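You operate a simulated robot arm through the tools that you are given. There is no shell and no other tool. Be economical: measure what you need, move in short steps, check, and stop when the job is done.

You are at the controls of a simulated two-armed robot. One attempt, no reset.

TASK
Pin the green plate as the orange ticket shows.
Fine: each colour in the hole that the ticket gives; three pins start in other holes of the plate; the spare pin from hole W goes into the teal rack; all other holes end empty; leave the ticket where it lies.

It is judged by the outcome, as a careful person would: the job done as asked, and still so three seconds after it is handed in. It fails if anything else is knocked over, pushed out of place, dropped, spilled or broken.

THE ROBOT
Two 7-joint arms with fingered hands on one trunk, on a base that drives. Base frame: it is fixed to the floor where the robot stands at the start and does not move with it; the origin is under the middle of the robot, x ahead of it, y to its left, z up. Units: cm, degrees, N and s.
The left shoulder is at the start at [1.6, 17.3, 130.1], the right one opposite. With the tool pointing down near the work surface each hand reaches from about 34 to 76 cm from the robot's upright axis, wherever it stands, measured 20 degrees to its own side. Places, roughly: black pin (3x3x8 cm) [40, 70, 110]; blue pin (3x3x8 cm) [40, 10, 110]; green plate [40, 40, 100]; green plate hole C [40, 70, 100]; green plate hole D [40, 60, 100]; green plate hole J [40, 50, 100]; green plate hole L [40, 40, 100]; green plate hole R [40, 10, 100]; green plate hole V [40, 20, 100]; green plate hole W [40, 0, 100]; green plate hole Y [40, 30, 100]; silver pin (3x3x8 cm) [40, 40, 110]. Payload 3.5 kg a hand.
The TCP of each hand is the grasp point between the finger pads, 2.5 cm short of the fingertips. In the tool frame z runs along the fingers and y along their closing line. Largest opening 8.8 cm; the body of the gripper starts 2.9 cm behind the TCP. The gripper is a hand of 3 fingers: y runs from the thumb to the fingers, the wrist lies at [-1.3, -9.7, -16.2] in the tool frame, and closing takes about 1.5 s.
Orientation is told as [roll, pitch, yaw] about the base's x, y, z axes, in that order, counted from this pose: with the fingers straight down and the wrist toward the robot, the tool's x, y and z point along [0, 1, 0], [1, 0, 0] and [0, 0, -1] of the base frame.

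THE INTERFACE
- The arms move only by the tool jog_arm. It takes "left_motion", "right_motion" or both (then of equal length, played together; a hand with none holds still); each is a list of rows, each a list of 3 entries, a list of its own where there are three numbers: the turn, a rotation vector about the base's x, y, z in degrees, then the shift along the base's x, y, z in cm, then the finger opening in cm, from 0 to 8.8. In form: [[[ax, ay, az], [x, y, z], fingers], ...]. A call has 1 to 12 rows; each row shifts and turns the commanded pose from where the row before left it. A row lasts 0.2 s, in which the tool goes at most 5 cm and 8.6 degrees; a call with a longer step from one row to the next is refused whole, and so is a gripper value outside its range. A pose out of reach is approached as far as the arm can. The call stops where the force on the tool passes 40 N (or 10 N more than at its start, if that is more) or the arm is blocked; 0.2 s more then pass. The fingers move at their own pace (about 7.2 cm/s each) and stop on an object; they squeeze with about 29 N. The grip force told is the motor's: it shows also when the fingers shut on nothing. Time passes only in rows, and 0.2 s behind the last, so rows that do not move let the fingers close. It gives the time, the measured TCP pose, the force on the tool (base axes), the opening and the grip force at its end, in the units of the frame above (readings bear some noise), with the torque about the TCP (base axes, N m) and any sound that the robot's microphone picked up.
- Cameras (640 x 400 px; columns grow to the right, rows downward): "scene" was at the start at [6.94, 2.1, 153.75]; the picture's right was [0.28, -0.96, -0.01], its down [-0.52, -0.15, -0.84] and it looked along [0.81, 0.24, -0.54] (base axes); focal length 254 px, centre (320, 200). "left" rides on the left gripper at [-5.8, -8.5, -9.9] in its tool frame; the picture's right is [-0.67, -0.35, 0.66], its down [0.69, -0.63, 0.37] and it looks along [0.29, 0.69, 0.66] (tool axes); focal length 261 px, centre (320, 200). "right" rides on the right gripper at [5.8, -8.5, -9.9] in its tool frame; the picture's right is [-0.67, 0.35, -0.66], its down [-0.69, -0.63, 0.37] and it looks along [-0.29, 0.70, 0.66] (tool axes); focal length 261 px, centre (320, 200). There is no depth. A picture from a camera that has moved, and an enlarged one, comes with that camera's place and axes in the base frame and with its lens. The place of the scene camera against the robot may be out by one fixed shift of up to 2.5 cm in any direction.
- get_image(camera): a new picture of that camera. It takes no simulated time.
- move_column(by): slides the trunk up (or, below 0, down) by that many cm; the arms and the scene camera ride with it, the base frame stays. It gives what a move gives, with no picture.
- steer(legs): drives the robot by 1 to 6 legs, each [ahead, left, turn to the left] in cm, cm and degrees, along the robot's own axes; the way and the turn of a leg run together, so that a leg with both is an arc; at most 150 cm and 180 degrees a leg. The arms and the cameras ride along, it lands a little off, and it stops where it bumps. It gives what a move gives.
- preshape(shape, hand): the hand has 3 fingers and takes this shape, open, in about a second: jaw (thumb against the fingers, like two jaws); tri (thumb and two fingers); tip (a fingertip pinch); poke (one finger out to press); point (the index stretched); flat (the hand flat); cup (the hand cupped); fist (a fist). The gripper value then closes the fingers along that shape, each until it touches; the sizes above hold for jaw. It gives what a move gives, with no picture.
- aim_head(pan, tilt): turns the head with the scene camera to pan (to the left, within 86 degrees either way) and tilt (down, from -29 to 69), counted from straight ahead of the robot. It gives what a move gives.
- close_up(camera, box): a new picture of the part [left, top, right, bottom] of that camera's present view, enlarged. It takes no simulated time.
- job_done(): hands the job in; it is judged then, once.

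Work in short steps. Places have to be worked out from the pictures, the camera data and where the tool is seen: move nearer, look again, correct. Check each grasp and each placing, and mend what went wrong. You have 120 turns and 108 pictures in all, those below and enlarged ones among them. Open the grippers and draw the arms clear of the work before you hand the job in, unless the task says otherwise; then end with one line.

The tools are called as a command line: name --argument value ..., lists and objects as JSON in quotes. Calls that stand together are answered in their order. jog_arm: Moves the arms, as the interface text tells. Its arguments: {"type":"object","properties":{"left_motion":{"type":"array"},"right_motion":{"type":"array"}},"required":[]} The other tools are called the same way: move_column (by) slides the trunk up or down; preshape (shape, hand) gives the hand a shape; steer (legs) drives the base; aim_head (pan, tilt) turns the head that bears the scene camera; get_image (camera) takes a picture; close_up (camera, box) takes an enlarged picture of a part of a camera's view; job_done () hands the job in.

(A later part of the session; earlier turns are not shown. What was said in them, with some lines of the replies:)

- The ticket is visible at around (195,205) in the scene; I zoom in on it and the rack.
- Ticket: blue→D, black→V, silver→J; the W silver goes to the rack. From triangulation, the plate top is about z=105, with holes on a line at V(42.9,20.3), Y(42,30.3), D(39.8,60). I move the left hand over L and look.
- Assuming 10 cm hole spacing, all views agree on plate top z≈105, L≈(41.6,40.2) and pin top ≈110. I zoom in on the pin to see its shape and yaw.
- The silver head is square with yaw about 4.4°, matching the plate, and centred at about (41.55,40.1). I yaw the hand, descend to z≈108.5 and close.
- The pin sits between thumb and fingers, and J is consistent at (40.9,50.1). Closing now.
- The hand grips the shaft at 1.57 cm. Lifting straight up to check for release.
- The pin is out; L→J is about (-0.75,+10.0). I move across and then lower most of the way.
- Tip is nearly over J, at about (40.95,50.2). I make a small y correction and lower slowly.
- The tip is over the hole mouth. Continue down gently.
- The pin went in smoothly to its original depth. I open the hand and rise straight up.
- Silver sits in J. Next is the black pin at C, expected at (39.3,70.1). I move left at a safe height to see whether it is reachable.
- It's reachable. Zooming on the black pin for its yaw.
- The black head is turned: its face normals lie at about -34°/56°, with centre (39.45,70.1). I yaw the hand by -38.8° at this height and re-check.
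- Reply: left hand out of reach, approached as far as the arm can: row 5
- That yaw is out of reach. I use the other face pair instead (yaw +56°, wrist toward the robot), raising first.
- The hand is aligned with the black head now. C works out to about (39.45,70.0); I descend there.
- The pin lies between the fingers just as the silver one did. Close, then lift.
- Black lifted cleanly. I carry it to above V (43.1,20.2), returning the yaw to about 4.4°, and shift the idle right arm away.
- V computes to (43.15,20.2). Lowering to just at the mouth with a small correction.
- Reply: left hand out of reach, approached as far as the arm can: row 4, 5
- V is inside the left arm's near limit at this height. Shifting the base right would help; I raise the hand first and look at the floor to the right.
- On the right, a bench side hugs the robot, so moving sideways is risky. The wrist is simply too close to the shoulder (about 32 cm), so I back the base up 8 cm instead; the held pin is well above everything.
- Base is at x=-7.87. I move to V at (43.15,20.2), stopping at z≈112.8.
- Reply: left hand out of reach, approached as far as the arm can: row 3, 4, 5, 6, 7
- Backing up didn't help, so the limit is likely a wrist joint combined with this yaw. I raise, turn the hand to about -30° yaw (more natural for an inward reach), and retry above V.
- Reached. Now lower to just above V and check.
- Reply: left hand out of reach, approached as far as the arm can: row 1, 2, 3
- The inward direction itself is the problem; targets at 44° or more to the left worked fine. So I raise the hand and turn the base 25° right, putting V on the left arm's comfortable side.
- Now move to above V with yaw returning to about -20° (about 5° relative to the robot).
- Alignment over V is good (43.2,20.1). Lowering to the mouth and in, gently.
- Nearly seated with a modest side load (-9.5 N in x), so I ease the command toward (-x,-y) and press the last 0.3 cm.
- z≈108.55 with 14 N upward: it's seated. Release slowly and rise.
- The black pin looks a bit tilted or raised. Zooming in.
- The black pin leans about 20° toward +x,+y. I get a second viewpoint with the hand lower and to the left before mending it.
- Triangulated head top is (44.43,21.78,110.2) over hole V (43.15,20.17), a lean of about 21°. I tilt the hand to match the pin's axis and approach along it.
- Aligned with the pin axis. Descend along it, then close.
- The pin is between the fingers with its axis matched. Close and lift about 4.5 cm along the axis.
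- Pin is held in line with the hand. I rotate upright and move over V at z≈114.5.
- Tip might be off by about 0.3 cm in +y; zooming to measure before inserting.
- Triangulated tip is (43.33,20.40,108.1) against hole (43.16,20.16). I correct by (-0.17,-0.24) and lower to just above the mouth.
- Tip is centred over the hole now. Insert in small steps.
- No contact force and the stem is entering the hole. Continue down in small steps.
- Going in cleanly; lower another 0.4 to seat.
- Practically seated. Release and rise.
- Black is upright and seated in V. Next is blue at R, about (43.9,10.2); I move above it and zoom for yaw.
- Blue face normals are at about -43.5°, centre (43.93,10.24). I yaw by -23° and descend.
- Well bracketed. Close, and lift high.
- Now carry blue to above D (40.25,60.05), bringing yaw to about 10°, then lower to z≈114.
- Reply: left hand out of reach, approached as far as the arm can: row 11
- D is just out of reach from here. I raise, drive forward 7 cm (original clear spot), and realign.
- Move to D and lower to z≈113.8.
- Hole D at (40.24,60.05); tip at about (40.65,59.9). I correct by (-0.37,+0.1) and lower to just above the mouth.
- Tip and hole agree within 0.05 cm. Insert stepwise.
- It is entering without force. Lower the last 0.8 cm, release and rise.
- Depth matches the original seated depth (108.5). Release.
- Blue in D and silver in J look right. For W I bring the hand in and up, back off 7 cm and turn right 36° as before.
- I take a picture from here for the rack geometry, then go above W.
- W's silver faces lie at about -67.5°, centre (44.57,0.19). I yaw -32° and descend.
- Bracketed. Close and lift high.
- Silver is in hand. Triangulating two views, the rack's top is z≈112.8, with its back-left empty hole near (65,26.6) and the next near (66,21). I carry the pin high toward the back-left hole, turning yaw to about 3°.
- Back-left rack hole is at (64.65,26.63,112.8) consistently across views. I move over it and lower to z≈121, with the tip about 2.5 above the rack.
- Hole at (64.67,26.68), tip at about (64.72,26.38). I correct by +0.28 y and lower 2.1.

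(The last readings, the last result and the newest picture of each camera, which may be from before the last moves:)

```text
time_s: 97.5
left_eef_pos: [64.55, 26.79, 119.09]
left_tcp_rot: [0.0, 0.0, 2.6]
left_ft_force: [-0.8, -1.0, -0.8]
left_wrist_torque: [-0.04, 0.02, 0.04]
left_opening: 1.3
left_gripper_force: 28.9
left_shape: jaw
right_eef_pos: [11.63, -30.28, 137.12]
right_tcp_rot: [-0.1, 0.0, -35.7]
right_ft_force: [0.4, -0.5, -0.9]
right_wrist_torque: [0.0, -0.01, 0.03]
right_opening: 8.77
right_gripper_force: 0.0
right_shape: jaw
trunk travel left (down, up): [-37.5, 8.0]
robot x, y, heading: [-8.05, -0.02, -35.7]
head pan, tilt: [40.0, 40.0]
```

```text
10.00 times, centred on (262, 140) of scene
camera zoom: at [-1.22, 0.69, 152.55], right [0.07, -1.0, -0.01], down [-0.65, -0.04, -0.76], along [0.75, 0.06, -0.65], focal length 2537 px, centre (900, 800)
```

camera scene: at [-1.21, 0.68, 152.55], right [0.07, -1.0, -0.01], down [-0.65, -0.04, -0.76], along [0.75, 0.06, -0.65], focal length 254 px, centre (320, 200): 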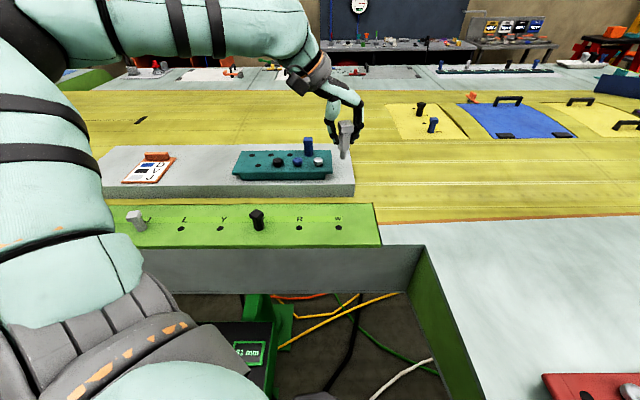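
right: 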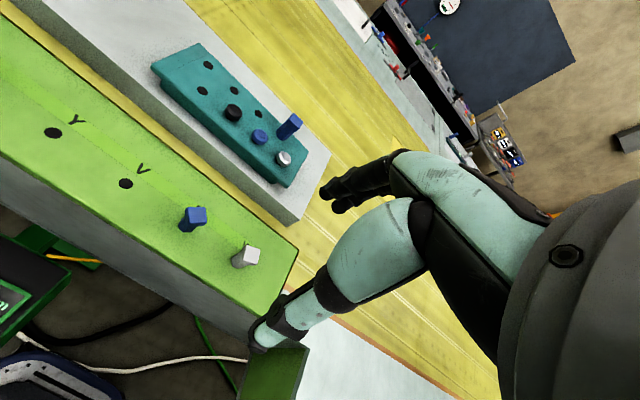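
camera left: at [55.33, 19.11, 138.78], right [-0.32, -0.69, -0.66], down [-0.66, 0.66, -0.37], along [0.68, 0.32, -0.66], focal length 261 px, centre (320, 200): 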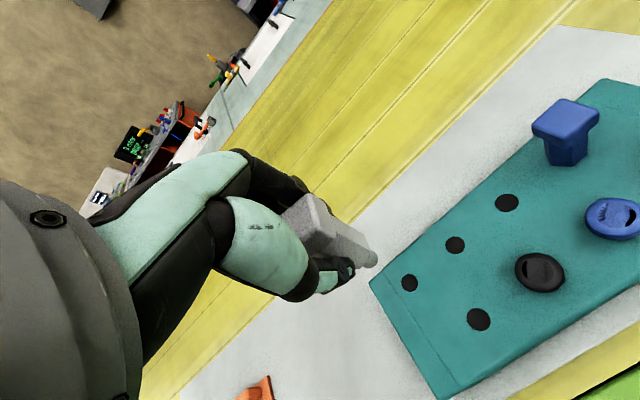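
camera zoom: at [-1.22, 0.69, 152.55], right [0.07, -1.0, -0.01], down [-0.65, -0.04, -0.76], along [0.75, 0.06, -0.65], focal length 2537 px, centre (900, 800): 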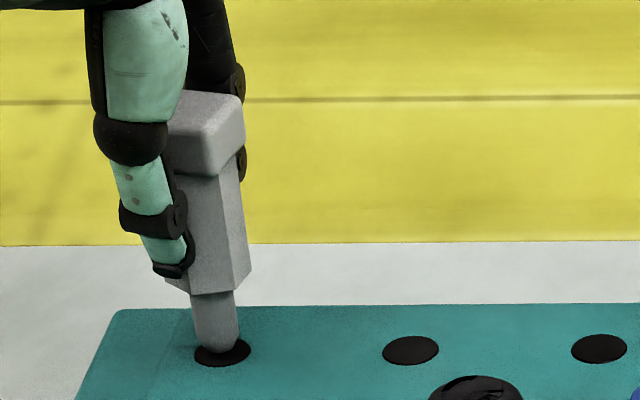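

Tip and hole match within 0.1 cm. Insert stepwise.

jog_arm --left_motion '[[[0, 0, 0], [0.05, 0.0, -0.5], 0], [[0, 0, 0], [0, 0, -0.5], 0], [[0, 0, 0], [0, 0, -0.4], 0], [[0, 0, 0], [0, 0, 0], 0]]'

close_up --camera "scene" --box '[230, 120, 294, 160]'

```text
time_s: 98.5
left_eef_pos: [64.48, 26.8, 117.58]
left_tcp_rot: [0.1, 0.0, 2.6]
left_ft_force: [0.1, -0.8, -0.8]
left_wrist_torque: [0.01, 0.0, 0.01]
left_opening: 1.28
left_gripper_force: 28.9
left_shape: jaw
right_eef_pos: [11.74, -30.19, 137.09]
right_tcp_rot: [0.0, 0.0, -35.7]
right_ft_force: [0.1, 0.3, -1.8]
right_wrist_torque: [0.0, 0.01, -0.02]
right_opening: 8.76
right_gripper_force: 0.1
right_shape: jaw
trunk travel left (down, up): [-37.5, 8.0]
robot x, y, heading: [-8.27, 0.32, -35.8]
head pan, tilt: [40.0, 40.0]
```

```text
10.00 times, centred on (262, 140) of scene
camera zoom: at [-1.22, 0.68, 152.55], right [0.07, -1.0, -0.01], down [-0.65, -0.04, -0.76], along [0.75, 0.06, -0.65], focal length 2537 px, centre (900, 800)
```

zoom: 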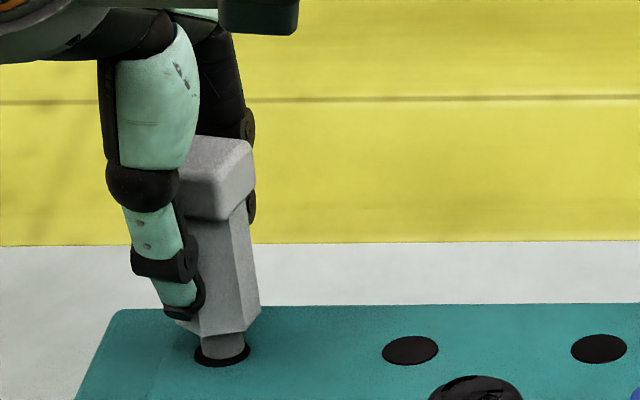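

Stem is in, no force. Lower the remaining ~1.2 cm.

jog_arm --left_motion '[[[0, 0, 0], [0, 0, -0.4], 0], [[0, 0, 0], [0, 0, -0.4], 0], [[0, 0, 0], [0, 0, -0.3], 0], [[0, 0, 0], [0, 0, 0], 0], [[0, 0, 0], [0, 0, -0.2], 0], [[0, 0, 0], [0, 0, 0], 0]]'

close_up --camera "scene" --box '[230, 120, 294, 160]'

```text
time_s: 99.9
left_eef_pos: [64.48, 26.74, 116.36]
left_tcp_rot: [0.0, 0.0, 2.6]
left_ft_force: [0.9, 1.2, 7.1]
left_wrist_torque: [0.0, -0.1, 0.01]
left_opening: 1.32
left_gripper_force: 29.6
left_shape: jaw
right_eef_pos: [11.53, -30.14, 137.11]
right_tcp_rot: [0.1, -0.1, -35.6]
right_ft_force: [0.6, -0.2, 0.1]
right_wrist_torque: [-0.01, -0.02, 0.0]
right_opening: 8.72
right_gripper_force: 0.1
right_shape: jaw
trunk travel left (down, up): [-37.5, 8.0]
robot x, y, heading: [-8.56, -0.02, -35.5]
head pan, tilt: [40.0, 40.0]
```

```text
10.00 times, centred on (262, 140) of scene
camera zoom: at [-1.38, 0.67, 152.57], right [0.07, -1.0, -0.01], down [-0.65, -0.04, -0.76], along [0.76, 0.06, -0.65], focal length 2537 px, centre (900, 800)
```

zoom: 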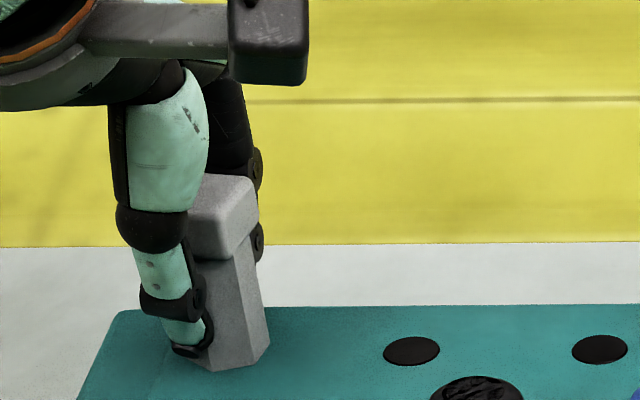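

Seated on the rack (7 N upward). Release and rise.

jog_arm --left_motion '[[[0, 0, 0], [0, 0, 0.1], 0], [[0, 0, 0], [0, 0, 0], 3], [[0, 0, 0], [0, 0, 0], 6], [[0, 0, 0], [0, 0, 0], 6.5], [[0, 0, 0], [0, 0, 0], 6.5], [[0, 0, 0], [0, 0, 0], 6.5], [[0, 0, 0], [0, 0, 2], 6.5], [[0, 0, 0], [0, 0, 4], 6.5], [[0, 0, 0], [0, 0, 4.5], 6.5], [[0, 0, 0], [-2, 0, 4.5], 8.8], [[0, 0, 0], [-4, 0, 0], 8.8], [[0, 0, 0], [-4, 0, 0], 8.8]]'

close_up --camera "scene" --box '[220, 110, 348, 190]'

get_image --camera "left"

```text
time_s: 102.5
left_eef_pos: [54.13, 26.92, 131.79]
left_tcp_rot: [0.0, -0.2, 2.6]
left_ft_force: [-0.2, -0.1, -0.1]
left_wrist_torque: [0.01, -0.01, 0.04]
left_opening: 8.77
left_gripper_force: 0.1
left_shape: jaw
right_eef_pos: [11.33, -30.32, 137.22]
right_tcp_rot: [0.3, -0.1, -35.7]
right_ft_force: [0.7, 0.1, -0.9]
right_wrist_torque: [0.05, -0.02, 0.02]
right_opening: 8.76
right_gripper_force: 0.1
right_shape: jaw
trunk travel left (down, up): [-37.5, 8.0]
robot x, y, heading: [-7.52, 0.34, -35.5]
head pan, tilt: [40.0, 40.0]
```

```text
5.00 times, centred on (284, 150) of scene
camera zoom: at [-1.59, 0.5, 152.57], right [0.07, -1.0, -0.01], down [-0.65, -0.04, -0.76], along [0.76, 0.06, -0.65], focal length 1269 px, centre (500, 450)
```

zoom: 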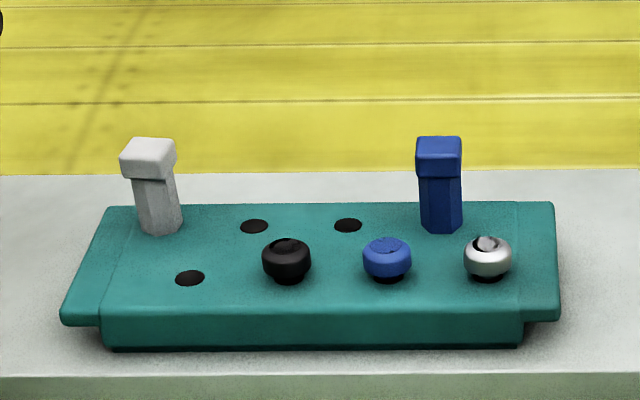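

```text
13 pictures are left
camera left: at [46.01, 20.63, 141.68], right [-0.32, -0.68, -0.66], down [-0.66, 0.66, -0.37], along [0.68, 0.32, -0.66], focal length 261 px, centre (320, 200)
```

left: 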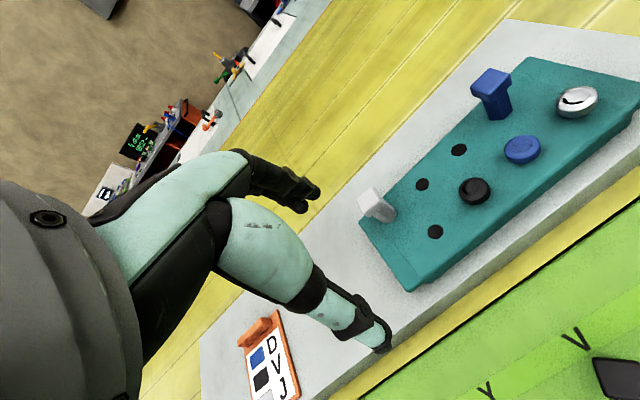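

Silver stands upright in the rack. I draw the arm back further and check the whole plate.

jog_arm --left_motion '[[[0, 0, 0], [-3, 1, 3], 8.8], [[0, 0, 0], [-3, 1, 2], 8.8], [[0, 0, 0], [-3, 1, 0], 8.8], [[0, 0, 0], [-3, 1, 0], 8.8], [[0, 0, 0], [0, 0, 0], 8.8]]'

aim_head --pan 70 --tilt 40

get_image --camera "scene"

get_image --camera "left"

```text
time_s: 103.7
left_eef_pos: [42.58, 30.85, 136.67]
left_tcp_rot: [0.0, 0.1, 2.6]
left_ft_force: [-0.2, -0.3, 0.8]
left_wrist_torque: [-0.01, 0.02, 0.0]
left_opening: 8.78
left_gripper_force: 0.1
left_shape: jaw
right_eef_pos: [11.7, -30.24, 137.04]
right_tcp_rot: [0.1, 0.0, -35.7]
right_ft_force: [0.5, 0.2, 0.6]
right_wrist_torque: [0.0, 0.01, 0.0]
right_opening: 8.75
right_gripper_force: 0.1
right_shape: jaw
trunk travel left (down, up): [-37.5, 8.0]
robot x, y, heading: [-8.14, 0.5, -35.7]
head pan, tilt: [40.0, 40.0]
```

```text
time_s: 104.7
left_eef_pos: [42.57, 30.96, 136.54]
left_tcp_rot: [0.0, 0.0, 2.7]
left_ft_force: [0.5, 0.5, -0.8]
left_wrist_torque: [0.03, 0.04, 0.04]
left_opening: 8.77
left_gripper_force: 0.1
left_shape: jaw
right_eef_pos: [11.56, -30.18, 137.09]
right_tcp_rot: [0.0, 0.0, -35.6]
right_ft_force: [-0.5, -0.4, -0.5]
right_wrist_torque: [-0.01, 0.07, 0.01]
right_opening: 8.75
right_gripper_force: 0.1
right_shape: jaw
trunk travel left (down, up): [-37.5, 8.0]
robot x, y, heading: [-7.91, 0.38, -36.0]
head pan, tilt: [70.0, 40.0]
```

```text
12 pictures are left
camera scene: at [-2.69, 4.85, 152.61], right [0.56, -0.83, -0.02], down [-0.54, -0.35, -0.76], along [0.62, 0.44, -0.65], focal length 254 px, centre (320, 200)
```

scene: 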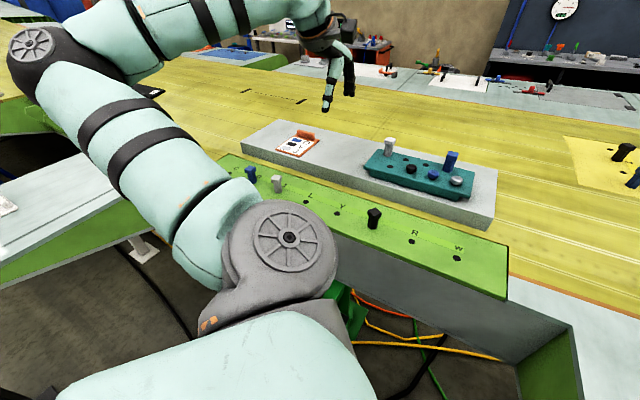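

```text
11 pictures are left
camera left: at [34.54, 24.76, 146.5], right [-0.32, -0.69, -0.66], down [-0.66, 0.66, -0.37], along [0.68, 0.32, -0.66], focal length 261 px, centre (320, 200)
```

left: 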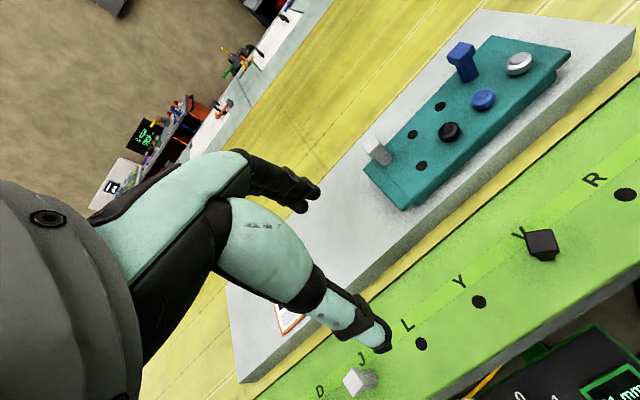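

Blue is in D, silver in J and black in V. C, L, Y, R and W are empty, the spare is in the rack, and the ticket is untouched. The grippers are open and the arms are clear, so I hand it in.

job_done

```text
The job is handed in.
```

The plate is pinned as the ticket shows: blue in D, black in V and silver in J. The spare silver pin from W is in the teal rack, the other holes are empty, and the ticket was not touched.
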